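You operate a simulated robot arm through the tools that you are given. There is no shell and no other tool. Be economical: measure what you need, move in short steps, check, and stop when the job is done.

You are at the controls of a simulated two-armed robot. One attempt, no reset.

JOB
Switch the black lever on. Put two of the green modules from the film end of the back table on the white board of bay c. Put the tab carton on the film end of the back table away on the holder side of the packing bench. Put the teal tin on top of the cream box on the low shelf of bay a. Open the right blue bin, fetch the red tin and set it in the inside of the right blue bin and shut the bin again. Open the setup door, switch the power switch of the black machine off and shut the door again. Any order will do. Set down upright: teal tin, red tin. The black lever goes to its stop.
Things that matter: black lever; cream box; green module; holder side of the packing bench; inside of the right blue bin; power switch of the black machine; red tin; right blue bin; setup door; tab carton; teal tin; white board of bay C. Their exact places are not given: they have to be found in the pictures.

Only the result counts: the job must be done as asked and must still hold three seconds after the hand-in. Knocking over, shifting, dropping, spilling or breaking anything else fails it.

ROBOT AND FRAMES
Two 6-joint arms with two-finger parallel grippers on one trunk, on a base that drives. Base frame: it is fixed to the floor where the robot stands at the start and does not move with it; the origin is under the middle of the robot, x ahead of it, y to its left, z up. Readings come in cm, degrees, newtons and seconds.
The left shoulder is at the start at [-7.7, 17.7, 83.2], the right one opposite. With the tool pointing down near the work surface each hand reaches from about 40 to 72 cm from the robot's upright axis, wherever it stands, measured 20 degrees to its own side. Places, roughly: black lever [50, -10, 80]; cream box [-150, -100, 50]; green module [50, 0, 75]; holder side of the packing bench [-740, 110, 80]; inside of the right blue bin [-80, -90, 90]; power switch of the black machine [130, 240, 60]; right blue bin [-80, -90, 90]; setup door [120, 230, 50]; tab carton (15x20x11 cm) [80, 0, 70]; white board of bay C [20, -80, 30]. Payload 1.57 kg a hand.
The TCP of each hand is the grasp point between the finger pads, 3 cm short of the fingertips. In the tool frame z runs along the fingers and y along their closing line. Largest opening 8 cm; finger width 1.7, thickness 1.2; the body of the gripper, 4 by 8.2 cm, starts 8 cm behind the TCP.
Orientation is told as [roll, pitch, yaw] about the base's x, y, z axes, in that order, counted from this pose: with the fingers straight down and closing along the base's y, the tool's x points along the base's -x, its y along +y and its z along -z.

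CONTROLS
- The arms move only by the tool arm_command. It takes "left_rows", "right_rows" or both (then of equal length, played together; a hand with none holds still); each is a list of rows, each an object (a shift or turn left out is 0, a gripper value left out holds the last) with "offset": the shift along the base's x, y, z in cm, a list of three; "dr": the turn, a rotation vector about the base's x, y, z in degrees, a list of three; "jaw": the finger opening in cm, from 0 to 8. In form: [{"offset": [tx, ty, tz], "dr": [wx, wy, wz], "jaw": jaw}, ...]. A call has 1 to 20 rows; each row is the pose to reach, as a shift and turn from the pose commanded when the call began. Rows are played at 5 a second. More than 5 cm and 8.6 degrees between two rows, or a gripper value outside its range, and nothing of the call is played. A pose out of reach is approached as far as the arm can. The call stops where the force on the tool passes 40 N (or 10 N more than at its start, if that is more) or the arm is blocked; 0.2 s more then pass. Each finger travels about 7.2 cm/s and halts on what it meets, pressing with about 39 N; the grip force reading is that of the motor and also rises with nothing between the fingers. The clock runs only during rows and for 0.2 s after the last one: add rows that repeat a pose to give the fingers time. The reply holds the time, the measured pose of the TCP, the force on the tool along the base axes, the opening and the grip force, in the units named above and with some noise, with the torque about the TCP (base axes, N m) and any sound that the robot's microphone picked up.
- Cameras (640 x 400 px; columns grow to the right, rows downward): "scene" is now at [-2.83, -7.73, 155.5]; the picture's right is [-0.99, -0.10, 0.00], its down [-0.09, 0.85, -0.52] and it looks along [0.05, -0.51, -0.86] (base axes); focal length 214 px, centre (320, 200). "left" rides on the left gripper at [7.2, 0.7, -12.2] in its tool frame; the picture's right is [-0.09, 1.00, 0.00], its down [-0.84, -0.08, -0.54] and it looks along [-0.54, -0.05, 0.84] (tool axes); focal length 238 px, centre (320, 200). "right" rides on the right gripper at [7.2, -0.7, -12.2] in its tool frame; the picture's right is [0.09, 1.00, 0.00], its down [-0.84, 0.08, -0.54] and it looks along [-0.54, 0.05, 0.84] (tool axes); focal length 238 px, centre (320, 200).
- get_image(camera): a new picture of that camera. No time passes.
- lift_body(by): slides the trunk up (or, below 0, down) by that many cm; the arms and the scene camera ride with it, the base frame stays. It gives what a move gives, with no picture.
- base_move(legs): drives the robot by 1 to 6 legs, each [ahead, left, turn to the left] in cm, cm and degrees, along the robot's own axes; the way and the turn of a leg run together, so that a leg with both is an arc; at most 150 cm and 180 degrees a leg. The arms and the cameras ride along, it lands a little off, and it stops where it bumps. It gives what a move gives.
- aim_head(pan, tilt): turns the head with the scene camera to pan (to the left, within 143 degrees either way) and tilt (down, from -29 to 69), counted from straight ahead of the robot. It gives what a move gives.
- locate(camera, pixels): for up to 12 pixels [column, row] of the newest picture of that camera ("zoom" is the newest enlarged one), the place [x, y, z] in the base frame of the surface seen there, good to about 0.3 cm, but the place of the scene camera against the robot may be out by one fixed shift of up to 1.8 cm in any direction. No time passes.
- zoom(camera, box): a new picture of the part [left, top, right, bottom] of that camera's present view, enlarged. No time passes.
- sign_off(): hands the job in; it is judged then, once.

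Keep the steps short. Do not move on a guess: measure, check each grasp and each placing, and mend mistakes. In all there are 322 turns and 196 pictures (those below and enlarged ones count). Leave the grippers open and the arms clear of the work at the hand-in unless told otherwise, and finish with a single line.

The tools are called after "Emit:" as a command line: name --argument value ..., lists and objects as JSON in quotes. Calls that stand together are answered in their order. arm_command: Moves the arms, as the interface text tells. Its arguments: {"type":"object","properties":{"left_rows":{"type":"array"},"right_rows":{"type":"array"}},"required":[]} The other tools are called the same way: lift_body (by) slides the trunk up or down; base_move (legs) drives the base; aim_head (pan, tilt) turns the head that bears the scene camera; get_image (camera) takes a picture; locate (camera, pixels) gives the place of the surface under pixels of a picture; zoom (camera, box) takes an enlarged picture of a part of a camera's view; sign_off () hands the job in.

At the start:

```text
time: 0.0
left_position: [41.32, -0.25, 112.66]
left_tool_rot: [0.0, 0.0, 0.0]
left_force: [-0.8, -0.8, 0.3]
left_wrist_torque: [0.01, 0.01, -0.02]
left_gripper_width: 8.01
left_gripper_force: 0.1
right_position: [36.16, -44.47, 115.89]
right_tool_rot: [0.0, 0.0, 0.0]
right_force: [-0.6, -0.5, -0.9]
right_wrist_torque: [0.0, 0.05, 0.01]
right_gripper_width: 7.99
right_gripper_force: 0.2
trunk travel left (down, up): [-27.5, 5.3]
robot x, y, heading: [0.46, 0.17, -0.0]
head pan, tilt: [-84.2, 58.9]
```

scene: 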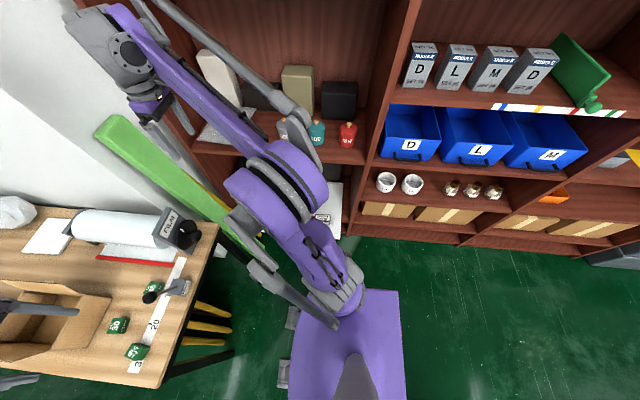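
right: 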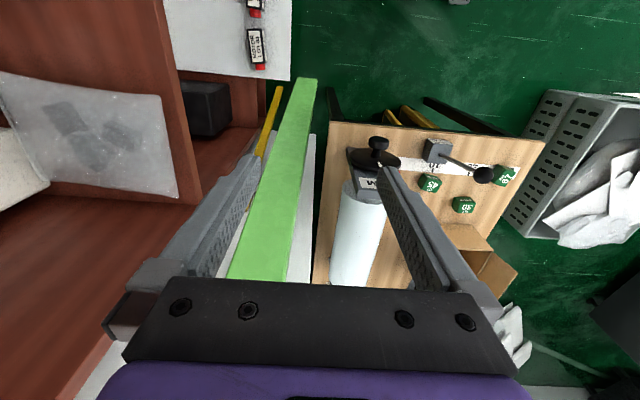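
left: 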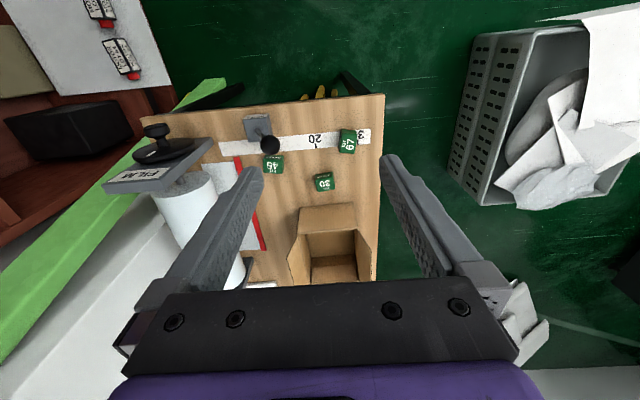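

I see the table ahead with green modules, a film roll, a lever and a carton. First I turn the head to look straight ahead.

Emit:
aim_head --pan 0 --tilt 50

Emit:
get_image --camera "scene"

```text
time: 1.6
left_position: [41.31, -0.22, 112.6]
left_tool_rot: [0.1, 0.0, 0.0]
left_force: [0.2, -0.6, 0.0]
left_wrist_torque: [-0.04, 0.0, -0.01]
left_gripper_width: 7.99
left_gripper_force: 0.1
right_position: [36.17, -44.57, 115.94]
right_tool_rot: [0.0, 0.1, 0.0]
right_force: [0.5, 0.7, -0.2]
right_wrist_torque: [0.0, 0.03, -0.01]
right_gripper_width: 7.98
right_gripper_force: 0.0
trunk travel left (down, up): [-27.5, 5.3]
robot x, y, heading: [-0.43, -0.24, -0.1]
head pan, tilt: [0.0, 50.0]
```

```text
192 pictures are left
```

scene: 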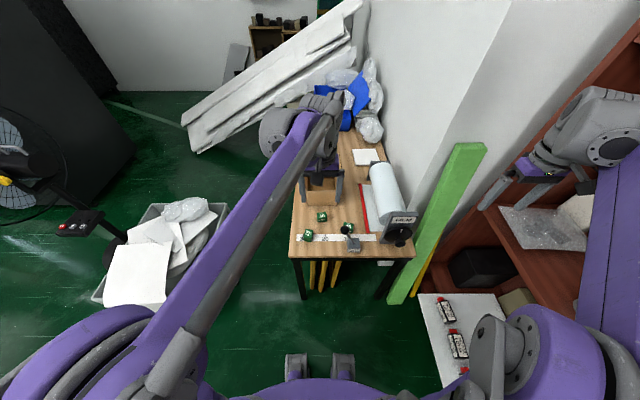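

Now I enlarge the table and look in other directions for an overview.

Emit:
zoom --camera "scene" --box '[270, 130, 430, 290]'

Emit:
locate --camera "scene" --pixels '[[308, 235], [321, 216], [347, 228], [352, 242], [324, 183], [320, 202], [294, 255], [405, 255], [400, 232]]'

Emit:
aim_head --pan -85 --tilt 35

Emit:
get_image --camera "scene"

```text
2.50 times, centred on (350, 210) of scene
```

zoom: 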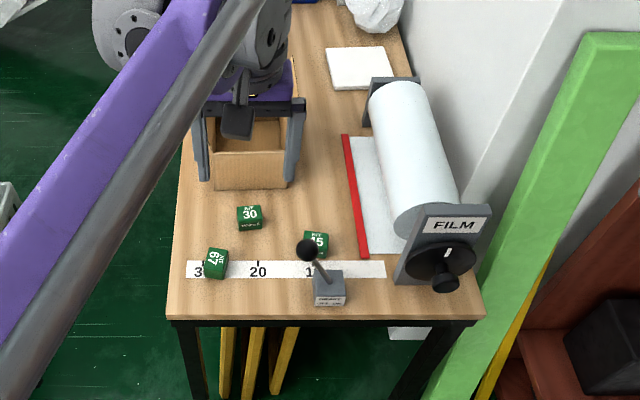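

```text
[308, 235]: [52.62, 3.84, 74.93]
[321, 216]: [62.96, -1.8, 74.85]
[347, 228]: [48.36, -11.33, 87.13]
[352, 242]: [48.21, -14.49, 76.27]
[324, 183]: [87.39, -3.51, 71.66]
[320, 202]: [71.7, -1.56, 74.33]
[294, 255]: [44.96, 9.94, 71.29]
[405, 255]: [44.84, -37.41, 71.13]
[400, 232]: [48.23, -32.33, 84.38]
```

```text
time: 3.2
left_position: [41.43, -0.13, 112.66]
left_tool_rot: [0.0, 0.0, -0.1]
left_force: [-0.3, 0.9, -0.3]
left_wrist_torque: [0.02, 0.0, -0.01]
left_gripper_width: 7.99
left_gripper_force: 0.1
right_position: [36.16, -44.44, 115.83]
right_tool_rot: [0.0, 0.0, 0.1]
right_force: [0.6, 0.3, 0.4]
right_wrist_torque: [0.01, 0.02, 0.02]
right_gripper_width: 8.01
right_gripper_force: 0.0
trunk travel left (down, up): [-27.5, 5.3]
robot x, y, heading: [0.3, -0.14, 0.3]
head pan, tilt: [-85.0, 35.0]
```

```text
190 pictures are left
```

scene: 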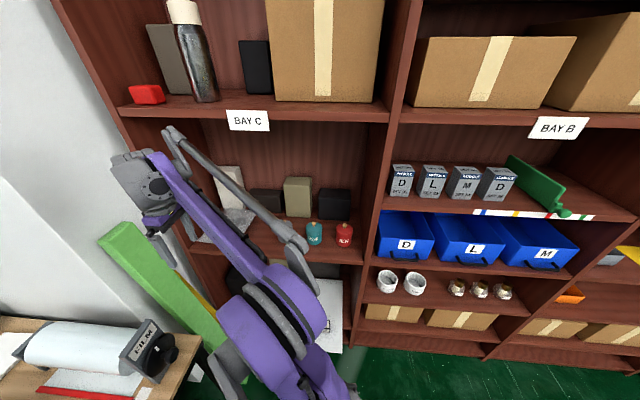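

Bays C and B are visible. I keep panning to find bay A and the bins.

Emit:
locate --camera "scene" --pixels '[[406, 244], [478, 249], [546, 254], [315, 235], [343, 237], [330, 310]]'

Emit:
aim_head --pan -125 --tilt 35

Emit:
get_image --camera "scene"

Emit:
locate --camera "scene" --pixels '[[320, 200], [200, 200], [450, 200], [320, 300], [450, 300], [550, 250]]'

Emit:
aim_head --pan 60 --tilt 25

Emit:
get_image --camera "scene"

Emit:
aim_head --pan 140 --tilt 20

Emit:
get_image --camera "scene"

```text
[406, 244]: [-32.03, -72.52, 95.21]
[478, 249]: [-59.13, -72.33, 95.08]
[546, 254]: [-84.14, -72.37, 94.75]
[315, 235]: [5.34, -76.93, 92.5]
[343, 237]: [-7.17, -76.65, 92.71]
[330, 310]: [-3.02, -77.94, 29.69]
```

```text
time: 4.2
left_position: [41.4, -0.32, 112.76]
left_tool_rot: [0.0, 0.0, 0.0]
left_force: [0.5, -0.3, -0.5]
left_wrist_torque: [-0.01, 0.03, 0.0]
left_gripper_width: 8.01
left_gripper_force: 0.1
right_position: [36.12, -44.46, 115.92]
right_tool_rot: [0.0, -0.1, 0.0]
right_force: [0.6, -0.2, -1.0]
right_wrist_torque: [-0.02, -0.01, -0.01]
right_gripper_width: 7.97
right_gripper_force: 0.0
trunk travel left (down, up): [-27.5, 5.3]
robot x, y, heading: [0.06, -0.06, -0.0]
head pan, tilt: [-125.0, 35.0]
```

```text
189 pictures are left
```

scene: 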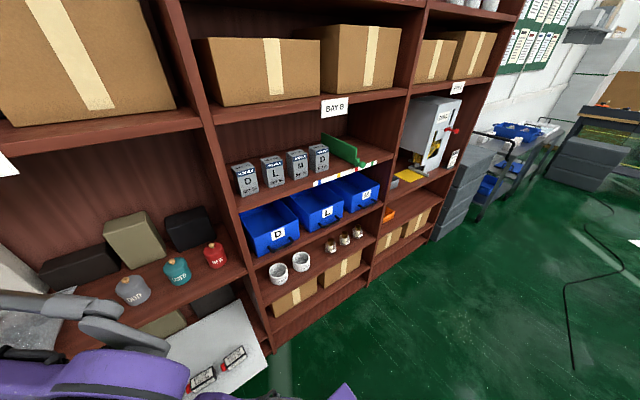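

```text
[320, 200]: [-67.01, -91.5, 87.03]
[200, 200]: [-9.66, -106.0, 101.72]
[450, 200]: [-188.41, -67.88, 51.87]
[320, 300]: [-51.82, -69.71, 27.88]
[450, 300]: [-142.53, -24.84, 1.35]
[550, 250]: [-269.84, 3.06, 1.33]
```

```text
time: 7.0
left_position: [41.39, -0.33, 112.7]
left_tool_rot: [-0.1, 0.0, -0.1]
left_force: [-0.5, -0.5, -0.9]
left_wrist_torque: [0.0, -0.02, 0.03]
left_gripper_width: 8.0
left_gripper_force: 0.1
right_position: [36.17, -44.45, 115.86]
right_tool_rot: [-0.1, 0.1, 0.0]
right_force: [-0.5, -0.2, -0.6]
right_wrist_torque: [-0.02, -0.04, 0.0]
right_gripper_width: 8.0
right_gripper_force: 0.0
trunk travel left (down, up): [-27.5, 5.3]
robot x, y, heading: [0.21, 0.01, -0.1]
head pan, tilt: [60.0, 25.0]
```

```text
188 pictures are left
```

scene: 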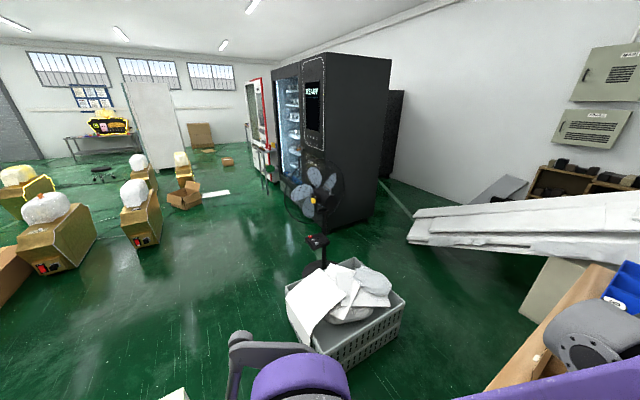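

```text
time: 8.5
left_position: [41.42, -0.3, 112.76]
left_tool_rot: [0.0, 0.0, 0.0]
left_force: [-0.1, 0.9, -0.4]
left_wrist_torque: [-0.04, 0.01, -0.01]
left_gripper_width: 8.01
left_gripper_force: 0.1
right_position: [36.17, -44.4, 115.88]
right_tool_rot: [-0.1, 0.0, 0.0]
right_force: [-0.5, 0.7, 0.0]
right_wrist_torque: [0.01, 0.0, -0.03]
right_gripper_width: 7.99
right_gripper_force: 0.0
trunk travel left (down, up): [-27.5, 5.3]
robot x, y, heading: [-0.1, 0.02, -0.1]
head pan, tilt: [140.0, 20.0]
```

```text
187 pictures are left
```

scene: 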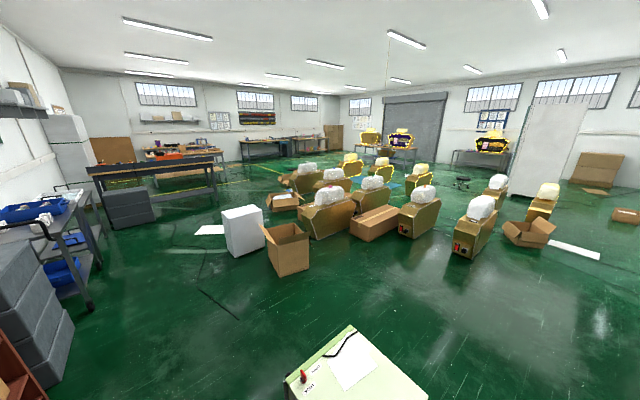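

The setup door must be on the black vending machine; the bins and tins are by the shelves. I start with the lever: I enlarge its label from the scene camera.

Emit:
aim_head --pan -10 --tilt 60

Emit:
zoom --camera "scene" --box '[270, 140, 390, 215]'

Emit:
zoom --camera "left" --box '[140, 90, 400, 250]'

```text
time: 10.9
left_position: [41.38, -0.17, 112.68]
left_tool_rot: [0.0, 0.1, -0.1]
left_force: [-0.6, 0.6, 0.2]
left_wrist_torque: [-0.04, 0.03, -0.02]
left_gripper_width: 7.99
left_gripper_force: 0.0
right_position: [36.15, -44.4, 115.93]
right_tool_rot: [0.0, -0.1, 0.1]
right_force: [-0.4, 0.1, -0.3]
right_wrist_torque: [0.0, 0.03, -0.01]
right_gripper_width: 7.98
right_gripper_force: 0.0
trunk travel left (down, up): [-27.5, 5.3]
robot x, y, heading: [-0.15, 0.07, -0.0]
head pan, tilt: [-10.0, 60.0]
```

```text
5.33 times, centred on (330, 178) of scene
```

zoom: 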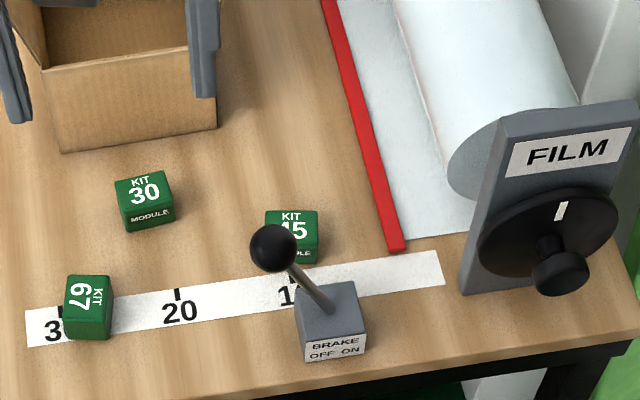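

```text
2.46 times, centred on (270, 170) of left
```

zoom: 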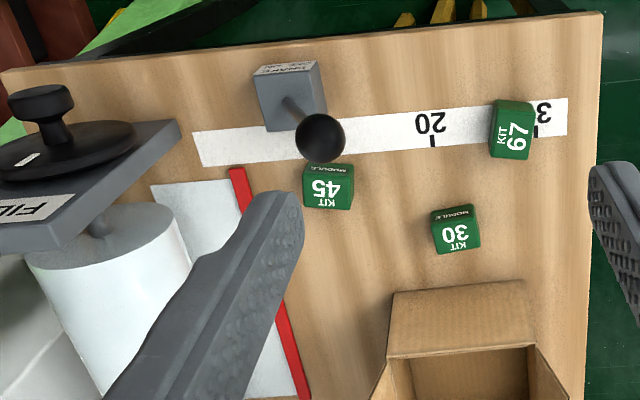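

The lever leans left to OFF; ON is to the right (-y). I measure with the left hand camera (free of the scene shift).

Emit:
locate --camera "zoom" --pixels '[[320, 138], [290, 98], [513, 130], [456, 230], [328, 187], [318, 75], [455, 305], [395, 340], [530, 345], [440, 265]]'

Emit:
get_image --camera "scene"

Emit:
locate --camera "scene" --pixels '[[321, 186], [332, 198], [286, 198], [297, 179], [324, 180], [295, 169]]'

```text
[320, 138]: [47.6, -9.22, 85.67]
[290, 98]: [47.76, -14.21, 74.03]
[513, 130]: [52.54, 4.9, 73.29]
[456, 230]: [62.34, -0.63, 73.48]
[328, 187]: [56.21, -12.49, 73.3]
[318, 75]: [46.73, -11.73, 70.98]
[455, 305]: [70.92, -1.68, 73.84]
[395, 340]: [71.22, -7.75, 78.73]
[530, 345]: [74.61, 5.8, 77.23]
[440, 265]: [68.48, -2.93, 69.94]
```

```text
184 pictures are left
```

scene: 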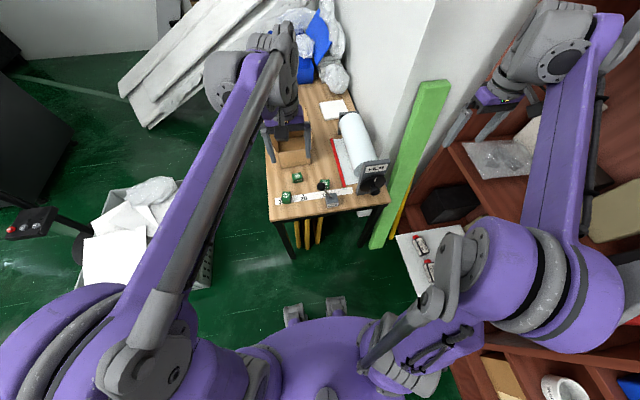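

```text
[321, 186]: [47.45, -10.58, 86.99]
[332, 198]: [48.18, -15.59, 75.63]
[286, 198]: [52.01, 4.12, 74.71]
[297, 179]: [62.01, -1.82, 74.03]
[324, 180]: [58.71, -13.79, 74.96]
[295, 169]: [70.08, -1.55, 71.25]
```

Lever knob is at about [47.6, -9.3, 85.5]. I close the left fingers and descend on its left side.

Emit:
arm_command --left_rows '[{"offset": [3, 0, -3], "jaw": 0}, {"offset": [6.3, 0, -6]}, {"offset": [6.3, 0, -10]}, {"offset": [6.3, 0, -14]}, {"offset": [6.3, -0.5, -18]}, {"offset": [6.3, -1, -22]}, {"offset": [6.3, -1, -25.5]}, {"offset": [6.3, -1, -25.5]}]'

Emit:
get_image --camera "left"

```text
time: 12.7
left_position: [47.66, -1.38, 87.17]
left_tool_rot: [0.0, 0.0, -0.1]
left_force: [1.2, 0.3, -0.1]
left_wrist_torque: [0.0, -0.01, -0.01]
left_gripper_width: 0.0
left_gripper_force: 21.1
right_position: [36.09, -44.43, 115.81]
right_tool_rot: [0.0, 0.1, 0.0]
right_force: [-0.5, 0.0, 0.0]
right_wrist_torque: [0.02, 0.0, 0.02]
right_gripper_width: 8.0
right_gripper_force: 0.0
trunk travel left (down, up): [-27.5, 5.3]
robot x, y, heading: [0.26, -0.23, 0.0]
head pan, tilt: [-10.0, 60.0]
```

```text
183 pictures are left
```

left: 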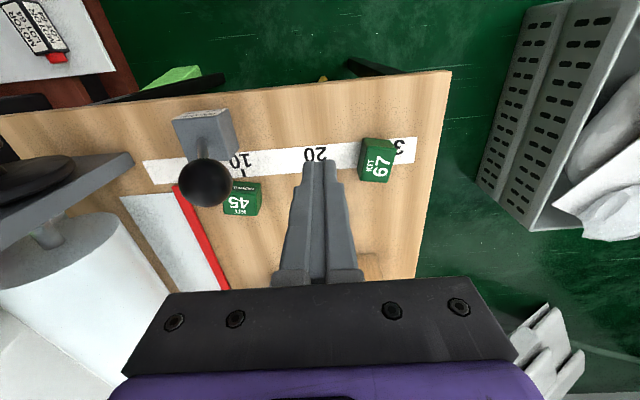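

Emit:
locate --camera "left" --pixels '[[205, 183], [226, 183], [205, 162], [243, 200], [378, 158], [215, 120]]'

```text
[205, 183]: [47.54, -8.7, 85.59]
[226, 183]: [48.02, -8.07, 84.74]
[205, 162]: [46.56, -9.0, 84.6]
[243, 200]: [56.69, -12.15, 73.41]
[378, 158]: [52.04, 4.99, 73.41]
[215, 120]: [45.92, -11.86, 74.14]
```

The knob is in front of the fingers' -y side. I push toward -y in small rows.

Emit:
arm_command --left_rows '[{"offset": [0, -3, 0], "jaw": 0}, {"offset": [0, -5.5, 0]}, {"offset": [0, -7, 0]}, {"offset": [0, -8.5, 0]}, {"offset": [0, -10, 0]}, {"offset": [0, -11.5, 0]}, {"offset": [0, -13, 0]}, {"offset": [0, -14, 0]}, {"offset": [0, -15, 0]}, {"offset": [0, -16, 0]}, {"offset": [0, -17, 0]}, {"offset": [0, -18, 0]}]'

Emit:
get_image --camera "left"

```text
time: 15.0
left_position: [47.64, -16.48, 87.28]
left_tool_rot: [1.1, 0.2, 0.6]
left_force: [-7.5, 18.3, 1.7]
left_wrist_torque: [0.53, 0.23, -0.07]
left_gripper_width: 0.0
left_gripper_force: 21.5
right_position: [36.15, -44.2, 115.92]
right_tool_rot: [0.0, 0.0, 0.2]
right_force: [0.0, -1.2, 0.4]
right_wrist_torque: [0.01, 0.02, -0.01]
right_gripper_width: 8.0
right_gripper_force: 0.1
trunk travel left (down, up): [-27.5, 5.3]
robot x, y, heading: [0.27, -0.01, 0.3]
head pan, tilt: [-10.0, 60.0]
stopped in row 11 (left hand): the force on the tool passed its limit at 47 N (the readings are from after the stop); the commanded pose is now the measured one
```

```text
182 pictures are left
```

left: 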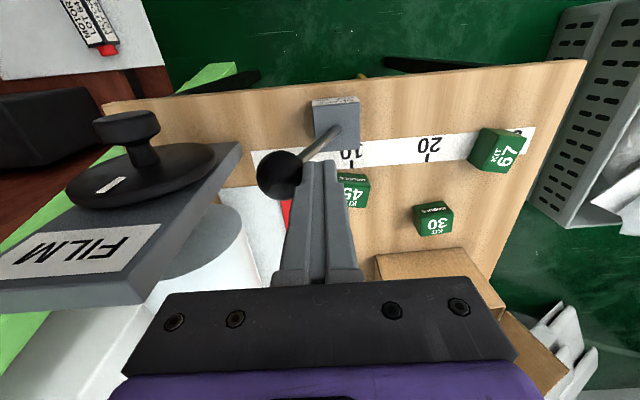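

The lever hit its stop (47 N). I back off, open and look whether it stays, going above module 67.

Emit:
arm_command --left_rows '[{"offset": [0, 3, 0], "jaw": 0}, {"offset": [1, 7, 0.5], "dr": [-1.1, -0.2, -0.6]}, {"offset": [2, 11.5, 1], "dr": [-1.1, -0.2, -0.6]}, {"offset": [3, 16, 1], "dr": [-1.1, -0.2, -0.6], "jaw": 8}, {"offset": [4, 20, 0.5], "dr": [-1.1, -0.2, -0.6], "jaw": 8}, {"offset": [4.5, 21.5, 0], "dr": [-1.1, -0.2, -0.6], "jaw": 8}, {"offset": [4.5, 21.5, 0], "dr": [-1.1, -0.2, -0.6], "jaw": 8}]'

Emit:
get_image --camera "left"

```text
time: 16.6
left_position: [52.28, 4.64, 87.08]
left_tool_rot: [-0.2, 0.0, -0.1]
left_force: [0.5, 0.4, 0.4]
left_wrist_torque: [0.0, -0.03, 0.01]
left_gripper_width: 7.99
left_gripper_force: 0.0
right_position: [36.26, -44.36, 115.87]
right_tool_rot: [0.0, 0.0, 0.1]
right_force: [-0.2, -0.4, -0.6]
right_wrist_torque: [0.02, 0.0, -0.02]
right_gripper_width: 8.0
right_gripper_force: 0.0
trunk travel left (down, up): [-27.5, 5.3]
robot x, y, heading: [-0.25, 0.29, 0.0]
head pan, tilt: [-10.0, 60.0]
```

```text
181 pictures are left
```

left: 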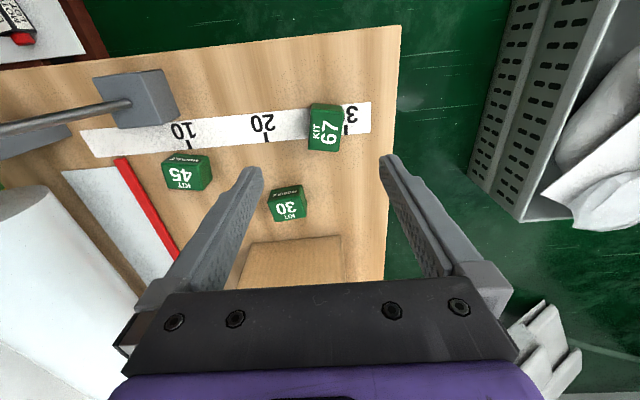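

Emit:
locate --camera "left" --pixels '[[325, 128], [313, 106], [341, 108], [338, 150], [308, 150], [286, 207], [270, 192], [305, 205], [352, 140]]'

```text
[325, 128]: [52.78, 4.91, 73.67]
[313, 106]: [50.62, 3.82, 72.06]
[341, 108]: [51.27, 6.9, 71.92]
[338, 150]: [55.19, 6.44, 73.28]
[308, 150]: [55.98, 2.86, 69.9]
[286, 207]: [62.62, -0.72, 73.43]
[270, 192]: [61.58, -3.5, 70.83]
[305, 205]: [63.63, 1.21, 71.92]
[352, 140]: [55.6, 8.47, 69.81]
```

Module 67 centre is about [53, 5.1], top 73.5, table 70. I lower onto it and close.

Emit:
arm_command --left_rows '[{"offset": [0.7, 0.4, -4], "jaw": 7}, {"offset": [0.7, 0.4, -8]}, {"offset": [0.7, 0.4, -11]}, {"offset": [0.7, 0.4, -13.2]}, {"offset": [0.7, 0.4, -13.2], "jaw": 2}, {"offset": [0.7, 0.4, -13.2], "jaw": 2}, {"offset": [0.7, 0.4, -13.2], "jaw": 2}, {"offset": [0.7, 0.4, -13.2], "jaw": 2}]'

```text
time: 18.4
left_position: [52.95, 5.06, 74.16]
left_tool_rot: [-0.2, 0.0, -0.1]
left_force: [-0.4, -0.1, 0.4]
left_wrist_torque: [-0.02, -0.01, -0.04]
left_gripper_width: 3.49
left_gripper_force: 38.8
right_position: [36.24, -44.27, 115.85]
right_tool_rot: [0.0, -0.1, 0.1]
right_force: [-0.1, 0.1, -0.6]
right_wrist_torque: [0.03, -0.02, 0.03]
right_gripper_width: 8.03
right_gripper_force: 0.1
trunk travel left (down, up): [-27.5, 5.3]
robot x, y, heading: [0.07, 0.25, 0.0]
head pan, tilt: [-10.0, 60.0]
```

Held (3.49 cm). I raise it and move left hand aside, and bring the right hand over module 30.

Emit:
arm_command --left_rows '[{"offset": [0, 0, 5]}, {"offset": [0, 0, 10]}, {"offset": [0, 0, 15]}, {"offset": [-2, 4, 18]}, {"offset": [-4, 8, 20]}, {"offset": [-6, 12, 22]}, {"offset": [-8, 16, 24]}, {"offset": [-10, 19, 26]}, {"offset": [-10, 19, 26]}, {"offset": [-10, 19, 26]}, {"offset": [-10, 19, 26]}, {"offset": [-10, 19, 26]}, {"offset": [-10, 19, 26]}, {"offset": [-10, 19, 26]}, {"offset": [-10, 19, 26]}, {"offset": [-10, 19, 26]}]' --right_rows '[{"offset": [0, 0, 0]}, {"offset": [0, 0, 0]}, {"offset": [0, 0, 0]}, {"offset": [2, 3, -1]}, {"offset": [4, 7, -2]}, {"offset": [6, 11, -3]}, {"offset": [8, 15, -4]}, {"offset": [11, 18.5, -5]}, {"offset": [13.5, 22, -6]}, {"offset": [16, 26, -7.5]}, {"offset": [18, 30, -9]}, {"offset": [20, 34, -10.5]}, {"offset": [22, 38, -12]}, {"offset": [24.5, 41.5, -14]}, {"offset": [26.3, 43.6, -17]}, {"offset": [26.3, 43.6, -20]}]'

Emit:
get_image --camera "right"

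```text
refused: row 4 steps farther than a row can; nothing moved
```

```text
180 pictures are left
```

right: 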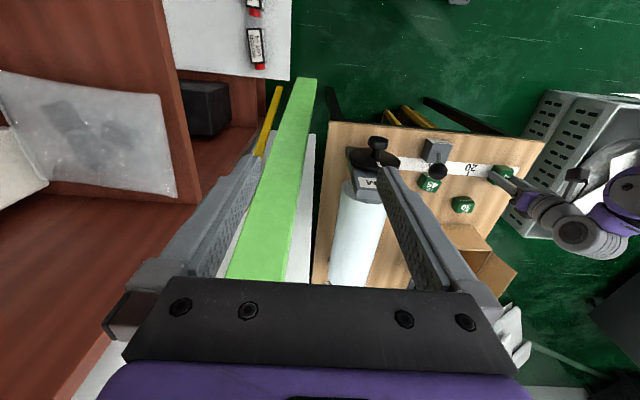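

A row was slightly too long; I repeat with smaller steps.

Emit:
arm_command --left_rows '[{"offset": [0, 0, 4.5]}, {"offset": [0, 0, 9]}, {"offset": [0, 0, 13.5]}, {"offset": [-2, 3.5, 15]}, {"offset": [-4, 7, 17]}, {"offset": [-6, 10.5, 19]}, {"offset": [-8, 14, 21]}, {"offset": [-10, 17, 23]}, {"offset": [-10, 19, 26]}, {"offset": [-10, 19, 26]}, {"offset": [-10, 19, 26]}, {"offset": [-10, 19, 26]}, {"offset": [-10, 19, 26]}, {"offset": [-10, 19, 26]}, {"offset": [-10, 19, 26]}, {"offset": [-10, 19, 26]}, {"offset": [-10, 19, 26]}, {"offset": [-10, 19, 26]}]' --right_rows '[{"offset": [0, 0, 0]}, {"offset": [0, 0, 0]}, {"offset": [0, 0, 0]}, {"offset": [2, 3, -1]}, {"offset": [4, 7, -2]}, {"offset": [6, 11, -3]}, {"offset": [8, 15, -4]}, {"offset": [10, 19, -5]}, {"offset": [12, 23, -6]}, {"offset": [14, 27, -7]}, {"offset": [16, 31, -8]}, {"offset": [18.5, 34.5, -9.5]}, {"offset": [21, 37.5, -11.5]}, {"offset": [23, 40, -14]}, {"offset": [25, 42, -17]}, {"offset": [26.3, 43.6, -20]}, {"offset": [26.3, 43.6, -24]}, {"offset": [26.3, 43.6, -27]}]'

Emit:
get_image --camera "right"

```text
time: 22.2
left_position: [43.09, 24.06, 99.85]
left_tool_rot: [-0.3, 0.0, -0.3]
left_force: [-0.1, 0.2, 0.2]
left_wrist_torque: [-0.01, 0.02, 0.02]
left_gripper_width: 3.5
left_gripper_force: 39.0
right_position: [62.51, -0.59, 88.87]
right_tool_rot: [0.0, -0.1, 0.1]
right_force: [0.1, -0.4, 0.4]
right_wrist_torque: [0.01, -0.03, -0.02]
right_gripper_width: 8.0
right_gripper_force: 0.1
trunk travel left (down, up): [-27.5, 5.3]
robot x, y, heading: [0.1, -0.03, 0.0]
head pan, tilt: [-10.0, 60.0]
```

```text
179 pictures are left
```

right: 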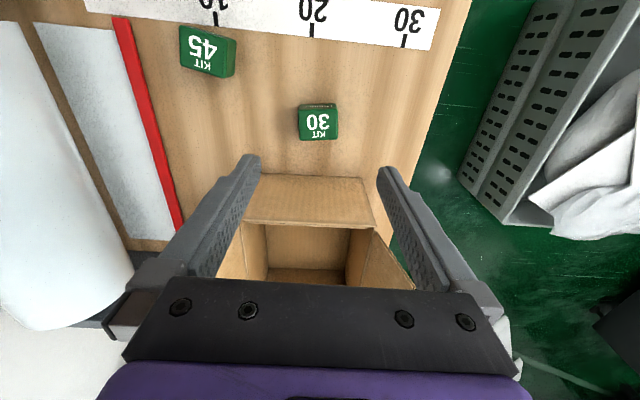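

Emit:
locate --camera "right" --pixels '[[318, 122], [302, 110], [335, 108], [338, 133], [303, 138], [300, 177], [300, 222], [245, 180], [365, 180], [300, 150]]'

```text
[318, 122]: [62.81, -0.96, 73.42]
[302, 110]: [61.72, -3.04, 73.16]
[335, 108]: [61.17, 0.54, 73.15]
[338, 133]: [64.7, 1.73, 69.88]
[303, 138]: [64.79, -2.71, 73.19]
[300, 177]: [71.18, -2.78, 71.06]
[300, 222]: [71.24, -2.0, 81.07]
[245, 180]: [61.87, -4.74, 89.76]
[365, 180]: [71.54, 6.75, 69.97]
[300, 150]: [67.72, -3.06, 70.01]
```

Module 30 centre ~[63, -1]; carton front face is at x 71. I lower the right hand onto it.

Emit:
arm_command --right_rows '[{"offset": [0.4, -0.4, -4.5], "jaw": 7}, {"offset": [0.4, -0.4, -9]}, {"offset": [0.4, -0.4, -12]}, {"offset": [0.4, -0.4, -14.9]}, {"offset": [0.4, -0.4, -14.9], "jaw": 2}, {"offset": [0.4, -0.4, -14.9], "jaw": 2}, {"offset": [0.4, -0.4, -14.9], "jaw": 2}, {"offset": [0.4, -0.4, -14.9], "jaw": 2}, {"offset": [0.4, -0.4, -10]}, {"offset": [0.4, -0.4, -5]}, {"offset": [0.4, -0.4, 0]}, {"offset": [-2, -3, 3]}, {"offset": [-4, -6, 6]}, {"offset": [-7, -9, 8]}, {"offset": [-10, -12, 10]}, {"offset": [-13, -15, 11]}, {"offset": [-16, -18, 11]}, {"offset": [-19, -21, 11]}]'

Emit:
get_image --camera "right"

Emit:
zoom --camera "scene" --box '[220, 100, 460, 250]'

```text
time: 26.0
left_position: [42.93, 24.05, 99.89]
left_tool_rot: [-0.4, -0.1, -0.2]
left_force: [-0.1, -0.6, 0.2]
left_wrist_torque: [0.0, 0.0, 0.0]
left_gripper_width: 3.49
left_gripper_force: 39.4
right_position: [43.41, -21.81, 99.83]
right_tool_rot: [0.0, 0.0, 0.0]
right_force: [-0.1, -0.3, -1.2]
right_wrist_torque: [-0.02, -0.01, 0.03]
right_gripper_width: 4.54
right_gripper_force: 39.6
trunk travel left (down, up): [-27.5, 5.3]
robot x, y, heading: [0.17, -0.2, 0.2]
head pan, tilt: [-10.0, 60.0]
```

```text
178 pictures are left
```

right: 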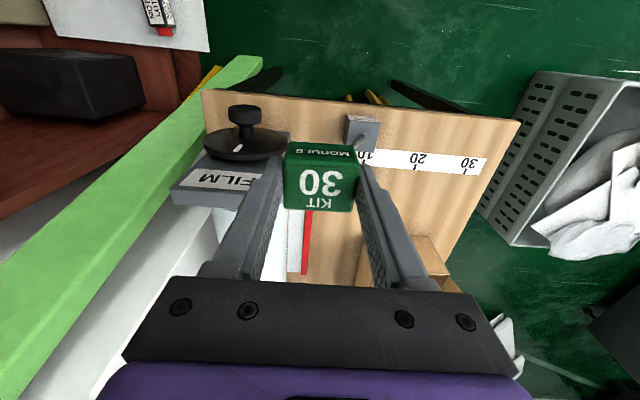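

```text
2.67 times, centred on (340, 175) of scene
```

zoom: 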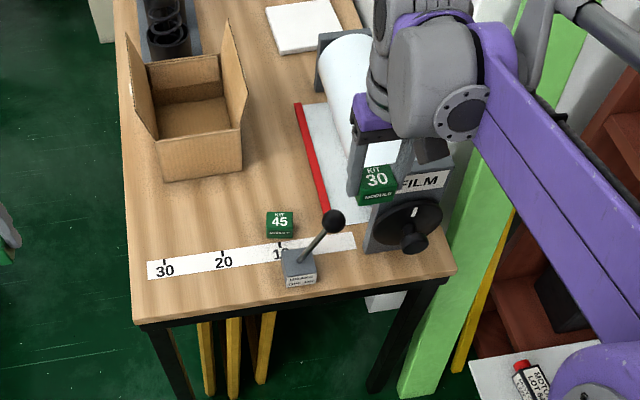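

Both modules are held and the lever reads ON. Before turning toward bay C I check the leaning green plank's distance and look at the board.

Emit:
locate --camera "scene" --pixels '[[432, 90], [405, 160], [385, 215], [410, 240], [450, 240], [120, 220], [210, 225]]'

Emit:
aim_head --pan -70 --tilt 62

Emit:
get_image --camera "scene"

```text
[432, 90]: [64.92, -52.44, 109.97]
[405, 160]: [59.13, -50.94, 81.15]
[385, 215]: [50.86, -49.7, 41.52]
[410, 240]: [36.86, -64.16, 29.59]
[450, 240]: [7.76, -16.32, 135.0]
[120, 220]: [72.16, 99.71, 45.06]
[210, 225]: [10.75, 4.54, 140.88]
```

```text
time: 27.3
left_position: [42.99, 24.14, 99.93]
left_tool_rot: [-0.3, -0.1, -0.1]
left_force: [0.4, -0.2, -0.5]
left_wrist_torque: [-0.02, 0.04, 0.02]
left_gripper_width: 3.48
left_gripper_force: 39.4
right_position: [43.51, -21.76, 99.95]
right_tool_rot: [0.0, -0.1, 0.1]
right_force: [-0.4, -0.5, -0.8]
right_wrist_torque: [0.02, -0.01, -0.02]
right_gripper_width: 4.49
right_gripper_force: 38.2
trunk travel left (down, up): [-27.5, 5.3]
robot x, y, heading: [-0.13, 0.17, 0.4]
head pan, tilt: [-70.0, 62.0]
```

```text
176 pictures are left
```

scene: 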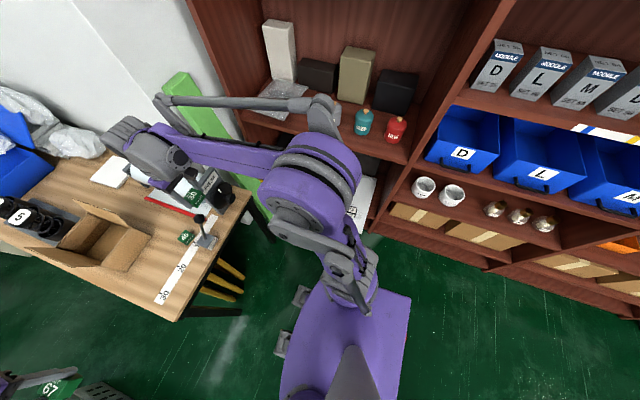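

The plank is beyond 70 cm; turning in place is clear. I turn right 90°.

Emit:
base_move --legs '[[0, 0, -90]]'

Emit:
aim_head --pan 0 --tilt 55

Emit:
get_image --camera "scene"

Emit:
get_image --camera "left"

```text
time: 31.5
left_position: [24.51, -42.83, 99.83]
left_tool_rot: [-0.2, -0.1, -89.5]
left_force: [0.4, 0.5, -0.5]
left_wrist_torque: [0.02, 0.0, 0.0]
left_gripper_width: 3.48
left_gripper_force: 38.8
right_position: [-21.42, -43.78, 99.75]
right_tool_rot: [0.0, 0.0, -89.3]
right_force: [0.1, -0.9, -0.9]
right_wrist_torque: [0.0, 0.03, -0.01]
right_gripper_width: 4.49
right_gripper_force: 39.0
trunk travel left (down, up): [-27.5, 5.3]
robot x, y, heading: [-0.01, 0.38, -89.1]
head pan, tilt: [-70.0, 62.0]
```

```text
time: 32.9
left_position: [24.47, -42.79, 99.87]
left_tool_rot: [-0.2, 0.0, -89.4]
left_force: [0.6, 0.0, -0.3]
left_wrist_torque: [-0.02, -0.01, 0.0]
left_gripper_width: 3.49
left_gripper_force: 39.5
right_position: [-21.41, -43.8, 99.84]
right_tool_rot: [0.0, 0.0, -89.3]
right_force: [-0.1, -0.6, -1.1]
right_wrist_torque: [0.02, 0.01, -0.01]
right_gripper_width: 4.51
right_gripper_force: 38.4
trunk travel left (down, up): [-27.5, 5.3]
robot x, y, heading: [0.13, 0.27, -89.3]
head pan, tilt: [0.0, 55.0]
```

```text
175 pictures are left
```

scene: 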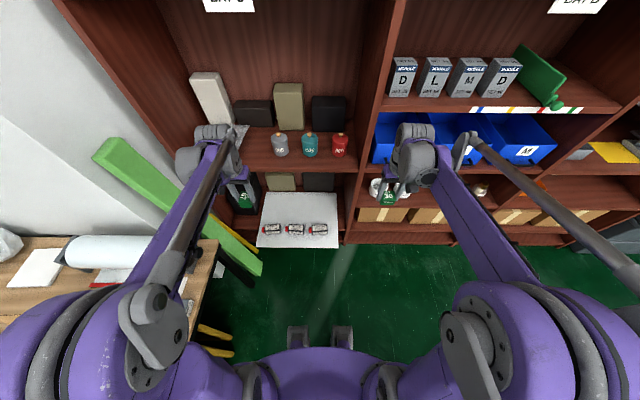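

```text
174 pictures are left
```

left: 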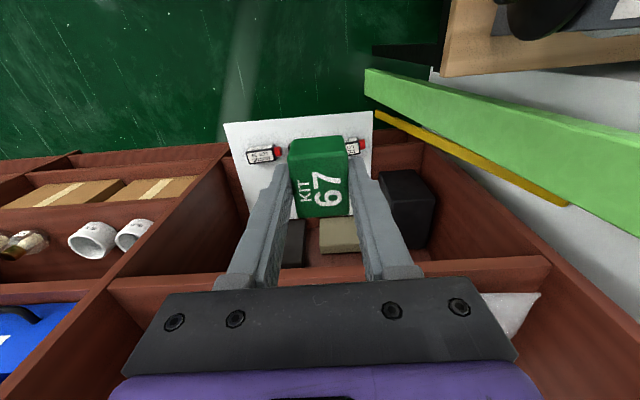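

Emit:
zoom --camera "scene" --box '[220, 100, 380, 260]'

Emit:
locate --camera "scene" --pixels '[[259, 246], [338, 247], [266, 193], [336, 193], [270, 230], [318, 229], [282, 205], [320, 205], [279, 145], [310, 145], [339, 145], [300, 168]]'

Emit:
locate --camera "left" --pixels '[[224, 124], [370, 112], [245, 210], [260, 155], [265, 190], [367, 150]]'

```text
2.50 times, centred on (300, 180) of scene
```

zoom: 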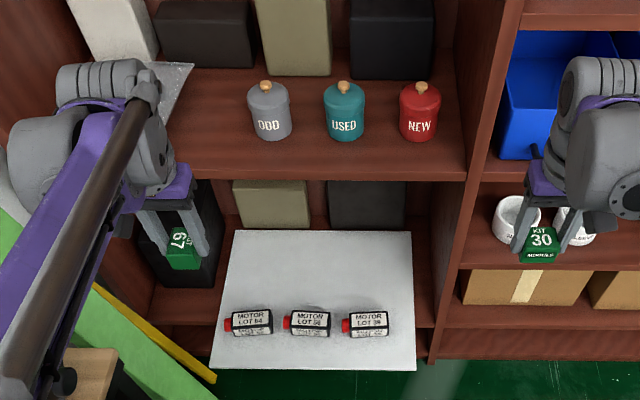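

```text
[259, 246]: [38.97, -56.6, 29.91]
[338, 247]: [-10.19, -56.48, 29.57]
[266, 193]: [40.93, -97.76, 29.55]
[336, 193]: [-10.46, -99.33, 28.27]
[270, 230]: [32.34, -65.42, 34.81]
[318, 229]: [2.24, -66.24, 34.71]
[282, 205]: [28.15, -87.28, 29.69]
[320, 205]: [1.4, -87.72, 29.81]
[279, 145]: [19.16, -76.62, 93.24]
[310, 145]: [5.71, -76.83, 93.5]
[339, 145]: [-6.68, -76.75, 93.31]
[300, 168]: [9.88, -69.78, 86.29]
```

```text
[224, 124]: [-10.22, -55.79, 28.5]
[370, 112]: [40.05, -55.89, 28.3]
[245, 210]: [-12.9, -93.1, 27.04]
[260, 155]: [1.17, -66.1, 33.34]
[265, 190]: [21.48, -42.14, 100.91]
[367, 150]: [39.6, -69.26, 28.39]
```

Board of bay C: x -10..40, y -56..-99, z 28.4 with three motors at y≈-66. The space behind the motors is free. I check the base's front and the motors' rear edges.

Emit:
locate --camera "scene" --pixels '[[298, 330], [343, 330], [320, 365], [271, 222], [295, 222], [320, 222], [298, 234], [325, 240]]'

```text
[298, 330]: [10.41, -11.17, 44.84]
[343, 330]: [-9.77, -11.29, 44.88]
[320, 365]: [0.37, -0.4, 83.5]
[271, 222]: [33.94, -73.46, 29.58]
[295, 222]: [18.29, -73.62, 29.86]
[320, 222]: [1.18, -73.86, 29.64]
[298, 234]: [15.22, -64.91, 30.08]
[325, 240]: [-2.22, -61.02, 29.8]
```

I drive 6 cm left and 13 cm ahead, then lower the trunk.

Emit:
base_move --legs '[[13, 6, -0.7]]'

Emit:
lift_body --by -25

Emit:
get_image --camera "scene"

Emit:
get_image --camera "left"

```text
time: 34.2
left_position: [30.02, -55.8, 99.91]
left_tool_rot: [-0.2, 0.0, -90.3]
left_force: [-0.3, -0.4, -1.0]
left_wrist_torque: [0.01, 0.03, -0.02]
left_gripper_width: 3.49
left_gripper_force: 39.1
right_position: [-15.82, -56.3, 99.75]
right_tool_rot: [0.0, 0.0, -90.0]
right_force: [0.4, -0.2, -0.9]
right_wrist_torque: [0.0, 0.01, -0.02]
right_gripper_width: 4.52
right_gripper_force: 38.7
trunk travel left (down, up): [-27.5, 5.3]
robot x, y, heading: [5.83, -13.23, -89.8]
head pan, tilt: [0.0, 55.0]
```

```text
time: 36.8
left_position: [29.99, -55.89, 74.88]
left_tool_rot: [-0.3, 0.0, -90.3]
left_force: [-0.5, -0.1, -0.4]
left_wrist_torque: [-0.02, 0.0, -0.03]
left_gripper_width: 3.48
left_gripper_force: 39.0
right_position: [-15.86, -56.31, 74.87]
right_tool_rot: [-0.1, 0.1, -90.0]
right_force: [0.8, 1.0, -1.0]
right_wrist_torque: [-0.01, -0.02, -0.01]
right_gripper_width: 4.51
right_gripper_force: 38.8
trunk travel left (down, up): [-2.5, 30.3]
robot x, y, heading: [6.0, -12.73, -90.0]
head pan, tilt: [0.0, 55.0]
```

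```text
172 pictures are left
```

scene: 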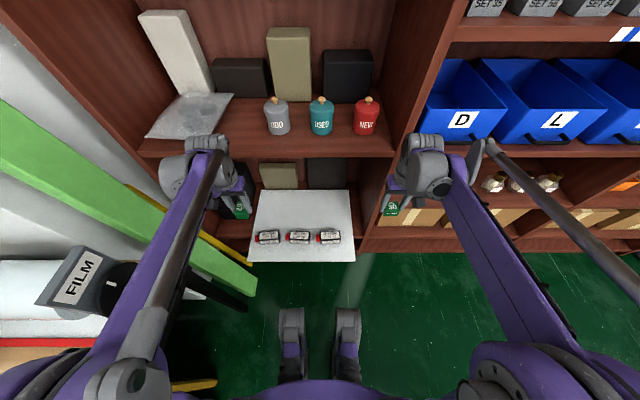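

```text
171 pictures are left
```

left: 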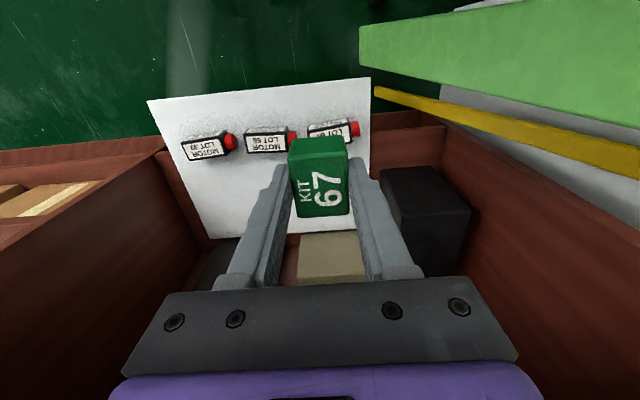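

Emit:
locate --camera "left" --pixels '[[210, 163], [230, 155], [268, 156], [285, 154], [225, 200], [265, 205], [222, 235], [280, 130], [250, 132], [168, 150]]'

```text
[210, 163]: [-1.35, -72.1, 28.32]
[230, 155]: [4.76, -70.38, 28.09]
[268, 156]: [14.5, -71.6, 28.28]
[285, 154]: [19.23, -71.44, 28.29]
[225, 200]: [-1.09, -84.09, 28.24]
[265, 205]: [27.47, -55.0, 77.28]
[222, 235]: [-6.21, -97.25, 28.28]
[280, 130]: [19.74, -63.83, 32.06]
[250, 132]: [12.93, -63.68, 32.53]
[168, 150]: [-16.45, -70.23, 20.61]
```

Motor rear edges are at y≈-71. I bring both hands down in front, then forward above the motors to y≈-79.

Emit:
arm_command --left_rows '[{"offset": [-1, 0, -4]}, {"offset": [-2, 0, -8]}, {"offset": [-3, 0, -12]}, {"offset": [-4, 0, -16]}, {"offset": [-4, 0, -20]}, {"offset": [-4, 0, -24]}, {"offset": [-4, 0, -28]}, {"offset": [-4, 0, -32]}, {"offset": [-4, 0, -34]}, {"offset": [-4, -4, -34]}, {"offset": [-4, -8, -34]}, {"offset": [-4, -12, -34]}, {"offset": [-4, -16, -34]}, {"offset": [-4, -20, -34]}, {"offset": [-4, -23.1, -34]}]' --right_rows '[{"offset": [2.3, 0, -4]}, {"offset": [4.6, 0, -8]}, {"offset": [7, 0, -12]}, {"offset": [9.4, 0, -16]}, {"offset": [11.8, 0, -20]}, {"offset": [14.2, 0, -24]}, {"offset": [16.6, 0, -28]}, {"offset": [18.9, 0, -32]}, {"offset": [18.9, 0, -34]}, {"offset": [18.9, -4, -34]}, {"offset": [18.9, -8, -34]}, {"offset": [18.9, -12, -34]}, {"offset": [18.9, -16, -34]}, {"offset": [18.9, -20, -34]}, {"offset": [18.9, -22.7, -34]}]'

Emit:
get_image --camera "left"

Emit:
get_image --camera "scene"

```text
time: 40.0
left_position: [25.88, -78.95, 40.84]
left_tool_rot: [-0.4, -0.1, -90.3]
left_force: [-0.1, 0.1, -0.6]
left_wrist_torque: [0.0, 0.04, 0.02]
left_gripper_width: 3.5
left_gripper_force: 38.9
right_position: [2.92, -78.99, 40.84]
right_tool_rot: [0.0, 0.0, -90.0]
right_force: [-0.1, -0.3, -0.3]
right_wrist_torque: [-0.01, 0.02, 0.0]
right_gripper_width: 4.5
right_gripper_force: 39.6
trunk travel left (down, up): [-2.5, 30.3]
robot x, y, heading: [5.89, -12.8, -89.8]
head pan, tilt: [0.0, 55.0]
```

```text
170 pictures are left
```

left: 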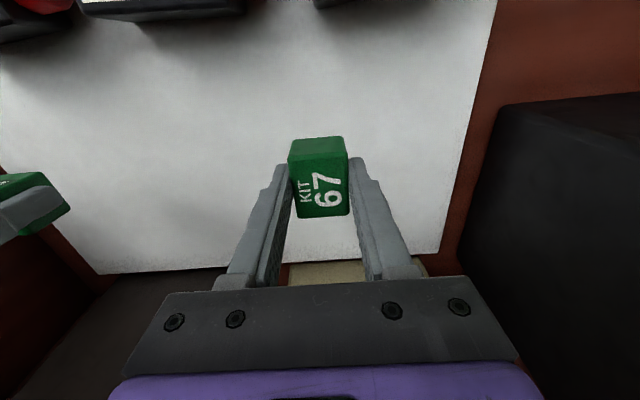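

```text
169 pictures are left
```

scene: 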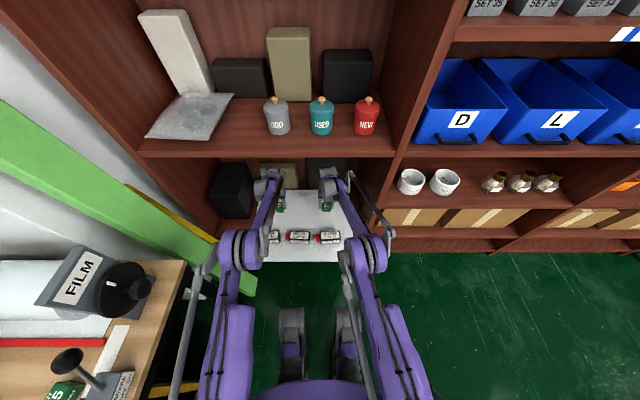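

Both are well over the board. I lower in small steps to contact and release.

Emit:
arm_command --left_rows '[{"offset": [0, 0, -4]}, {"offset": [0, 0, -6.5]}, {"offset": [0, 0, -7.6]}, {"offset": [0, 0, -8.2]}, {"offset": [0, 0, -8.2]}, {"offset": [0, 0, -8.2], "jaw": 4.5}, {"offset": [0, 0, -8.2], "jaw": 6}, {"offset": [0, 0, -8.2], "jaw": 6}]' --right_rows '[{"offset": [0, 0, -4]}, {"offset": [0, 0, -6.5]}, {"offset": [0, 0, -7.6]}, {"offset": [0, 0, -8.3]}, {"offset": [0, 0, -8.3]}, {"offset": [0, 0, -8.3], "jaw": 5.5}, {"offset": [0, 0, -8.3], "jaw": 6.5}, {"offset": [0, 0, -8.3], "jaw": 6.5}]'

Emit:
get_image --camera "left"

Emit:
get_image --camera "right"

```text
time: 41.8
left_position: [26.08, -79.06, 32.6]
left_tool_rot: [-0.3, 0.0, -90.3]
left_force: [-0.2, 0.4, -0.3]
left_wrist_torque: [0.02, 0.0, 0.01]
left_gripper_width: 6.0
left_gripper_force: 0.2
right_position: [2.92, -78.31, 32.8]
right_tool_rot: [0.1, -0.1, -89.9]
right_force: [-0.8, 1.1, -0.4]
right_wrist_torque: [-0.02, 0.02, 0.01]
right_gripper_width: 6.49
right_gripper_force: 0.0
right hand out of reach, approached as far as the arm can: row 3, 4, 5, 6, 7, 8
trunk travel left (down, up): [-2.5, 30.3]
robot x, y, heading: [6.05, -12.8, -89.8]
head pan, tilt: [0.0, 55.0]
```

```text
168 pictures are left
```

left: 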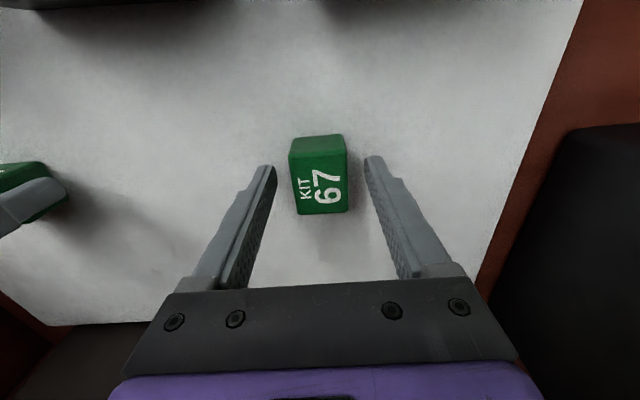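

```text
167 pictures are left
```

right: 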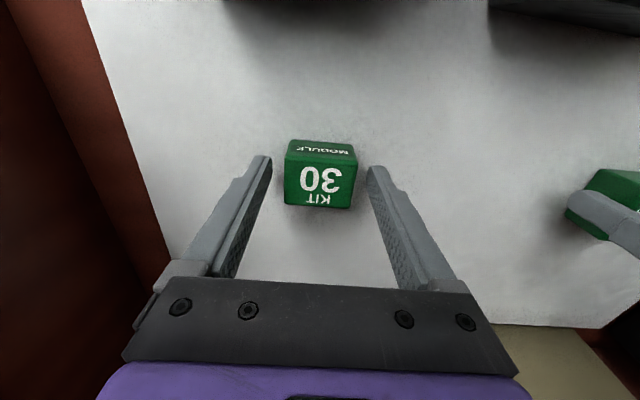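

Both modules are standing on the board. I retreat up, back, and up; then raise the trunk.

Emit:
arm_command --left_rows '[{"offset": [0, 0, 4]}, {"offset": [0, 0, 8.5]}, {"offset": [0, 4, 8.5]}, {"offset": [0, 8.5, 8.5]}, {"offset": [0, 13, 8.5]}, {"offset": [0, 17.5, 8.5]}, {"offset": [0, 22, 8.5]}, {"offset": [0, 26, 10]}, {"offset": [0, 28, 14]}, {"offset": [0, 28, 18.5]}, {"offset": [0, 28, 23]}, {"offset": [0, 28, 27.5]}, {"offset": [0, 28, 32]}]' --right_rows '[{"offset": [0, 0, 4]}, {"offset": [0, 0, 8.5]}, {"offset": [0, 4, 8.5]}, {"offset": [0, 8.5, 8.5]}, {"offset": [0, 13, 8.5]}, {"offset": [0, 17.5, 8.5]}, {"offset": [0, 22, 8.5]}, {"offset": [-2, 26, 10]}, {"offset": [-4, 28, 13]}, {"offset": [-6, 28, 17]}, {"offset": [-8, 28, 21]}, {"offset": [-10, 28, 25]}, {"offset": [-12, 28, 29]}]'

Emit:
lift_body --by 25

Emit:
get_image --camera "scene"

Emit:
get_image --camera "right"

```text
time: 44.6
left_position: [25.95, -50.72, 64.75]
left_tool_rot: [-0.3, 0.0, -90.3]
left_force: [0.4, -0.6, 0.6]
left_wrist_torque: [-0.02, -0.02, 0.0]
left_gripper_width: 6.01
left_gripper_force: 0.2
right_position: [-9.29, -50.32, 61.81]
right_tool_rot: [0.0, 0.0, -90.0]
right_force: [0.0, 0.2, 0.1]
right_wrist_torque: [-0.02, -0.01, 0.01]
right_gripper_width: 6.5
right_gripper_force: 0.1
trunk travel left (down, up): [-2.5, 30.3]
robot x, y, heading: [6.31, -12.67, -90.0]
head pan, tilt: [0.0, 55.0]
```

```text
time: 47.2
left_position: [25.99, -50.89, 89.76]
left_tool_rot: [-0.3, 0.0, -90.3]
left_force: [0.3, -0.4, -0.2]
left_wrist_torque: [-0.01, -0.02, -0.01]
left_gripper_width: 6.03
left_gripper_force: 0.2
right_position: [-9.07, -50.33, 86.69]
right_tool_rot: [0.0, 0.0, -90.0]
right_force: [-0.1, -0.5, -0.4]
right_wrist_torque: [0.01, -0.03, -0.02]
right_gripper_width: 6.5
right_gripper_force: 0.1
trunk travel left (down, up): [-27.5, 5.3]
robot x, y, heading: [5.96, -12.93, -90.1]
head pan, tilt: [0.0, 55.0]
```

```text
166 pictures are left
```

scene: 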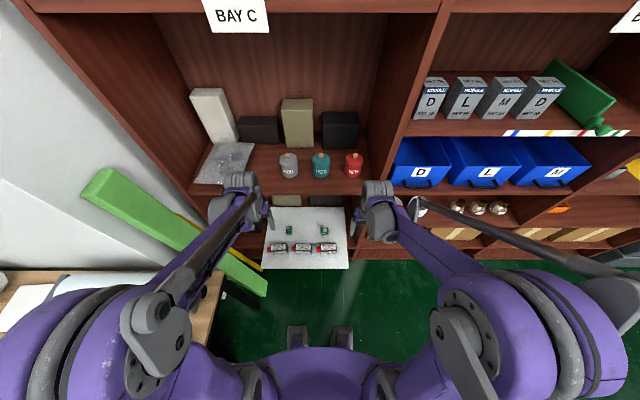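

```text
165 pictures are left
```

right: 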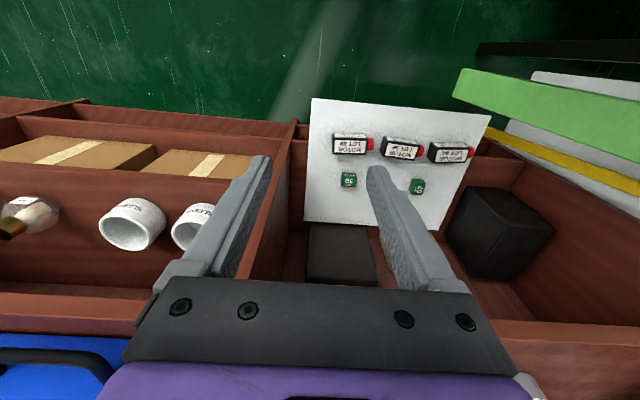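

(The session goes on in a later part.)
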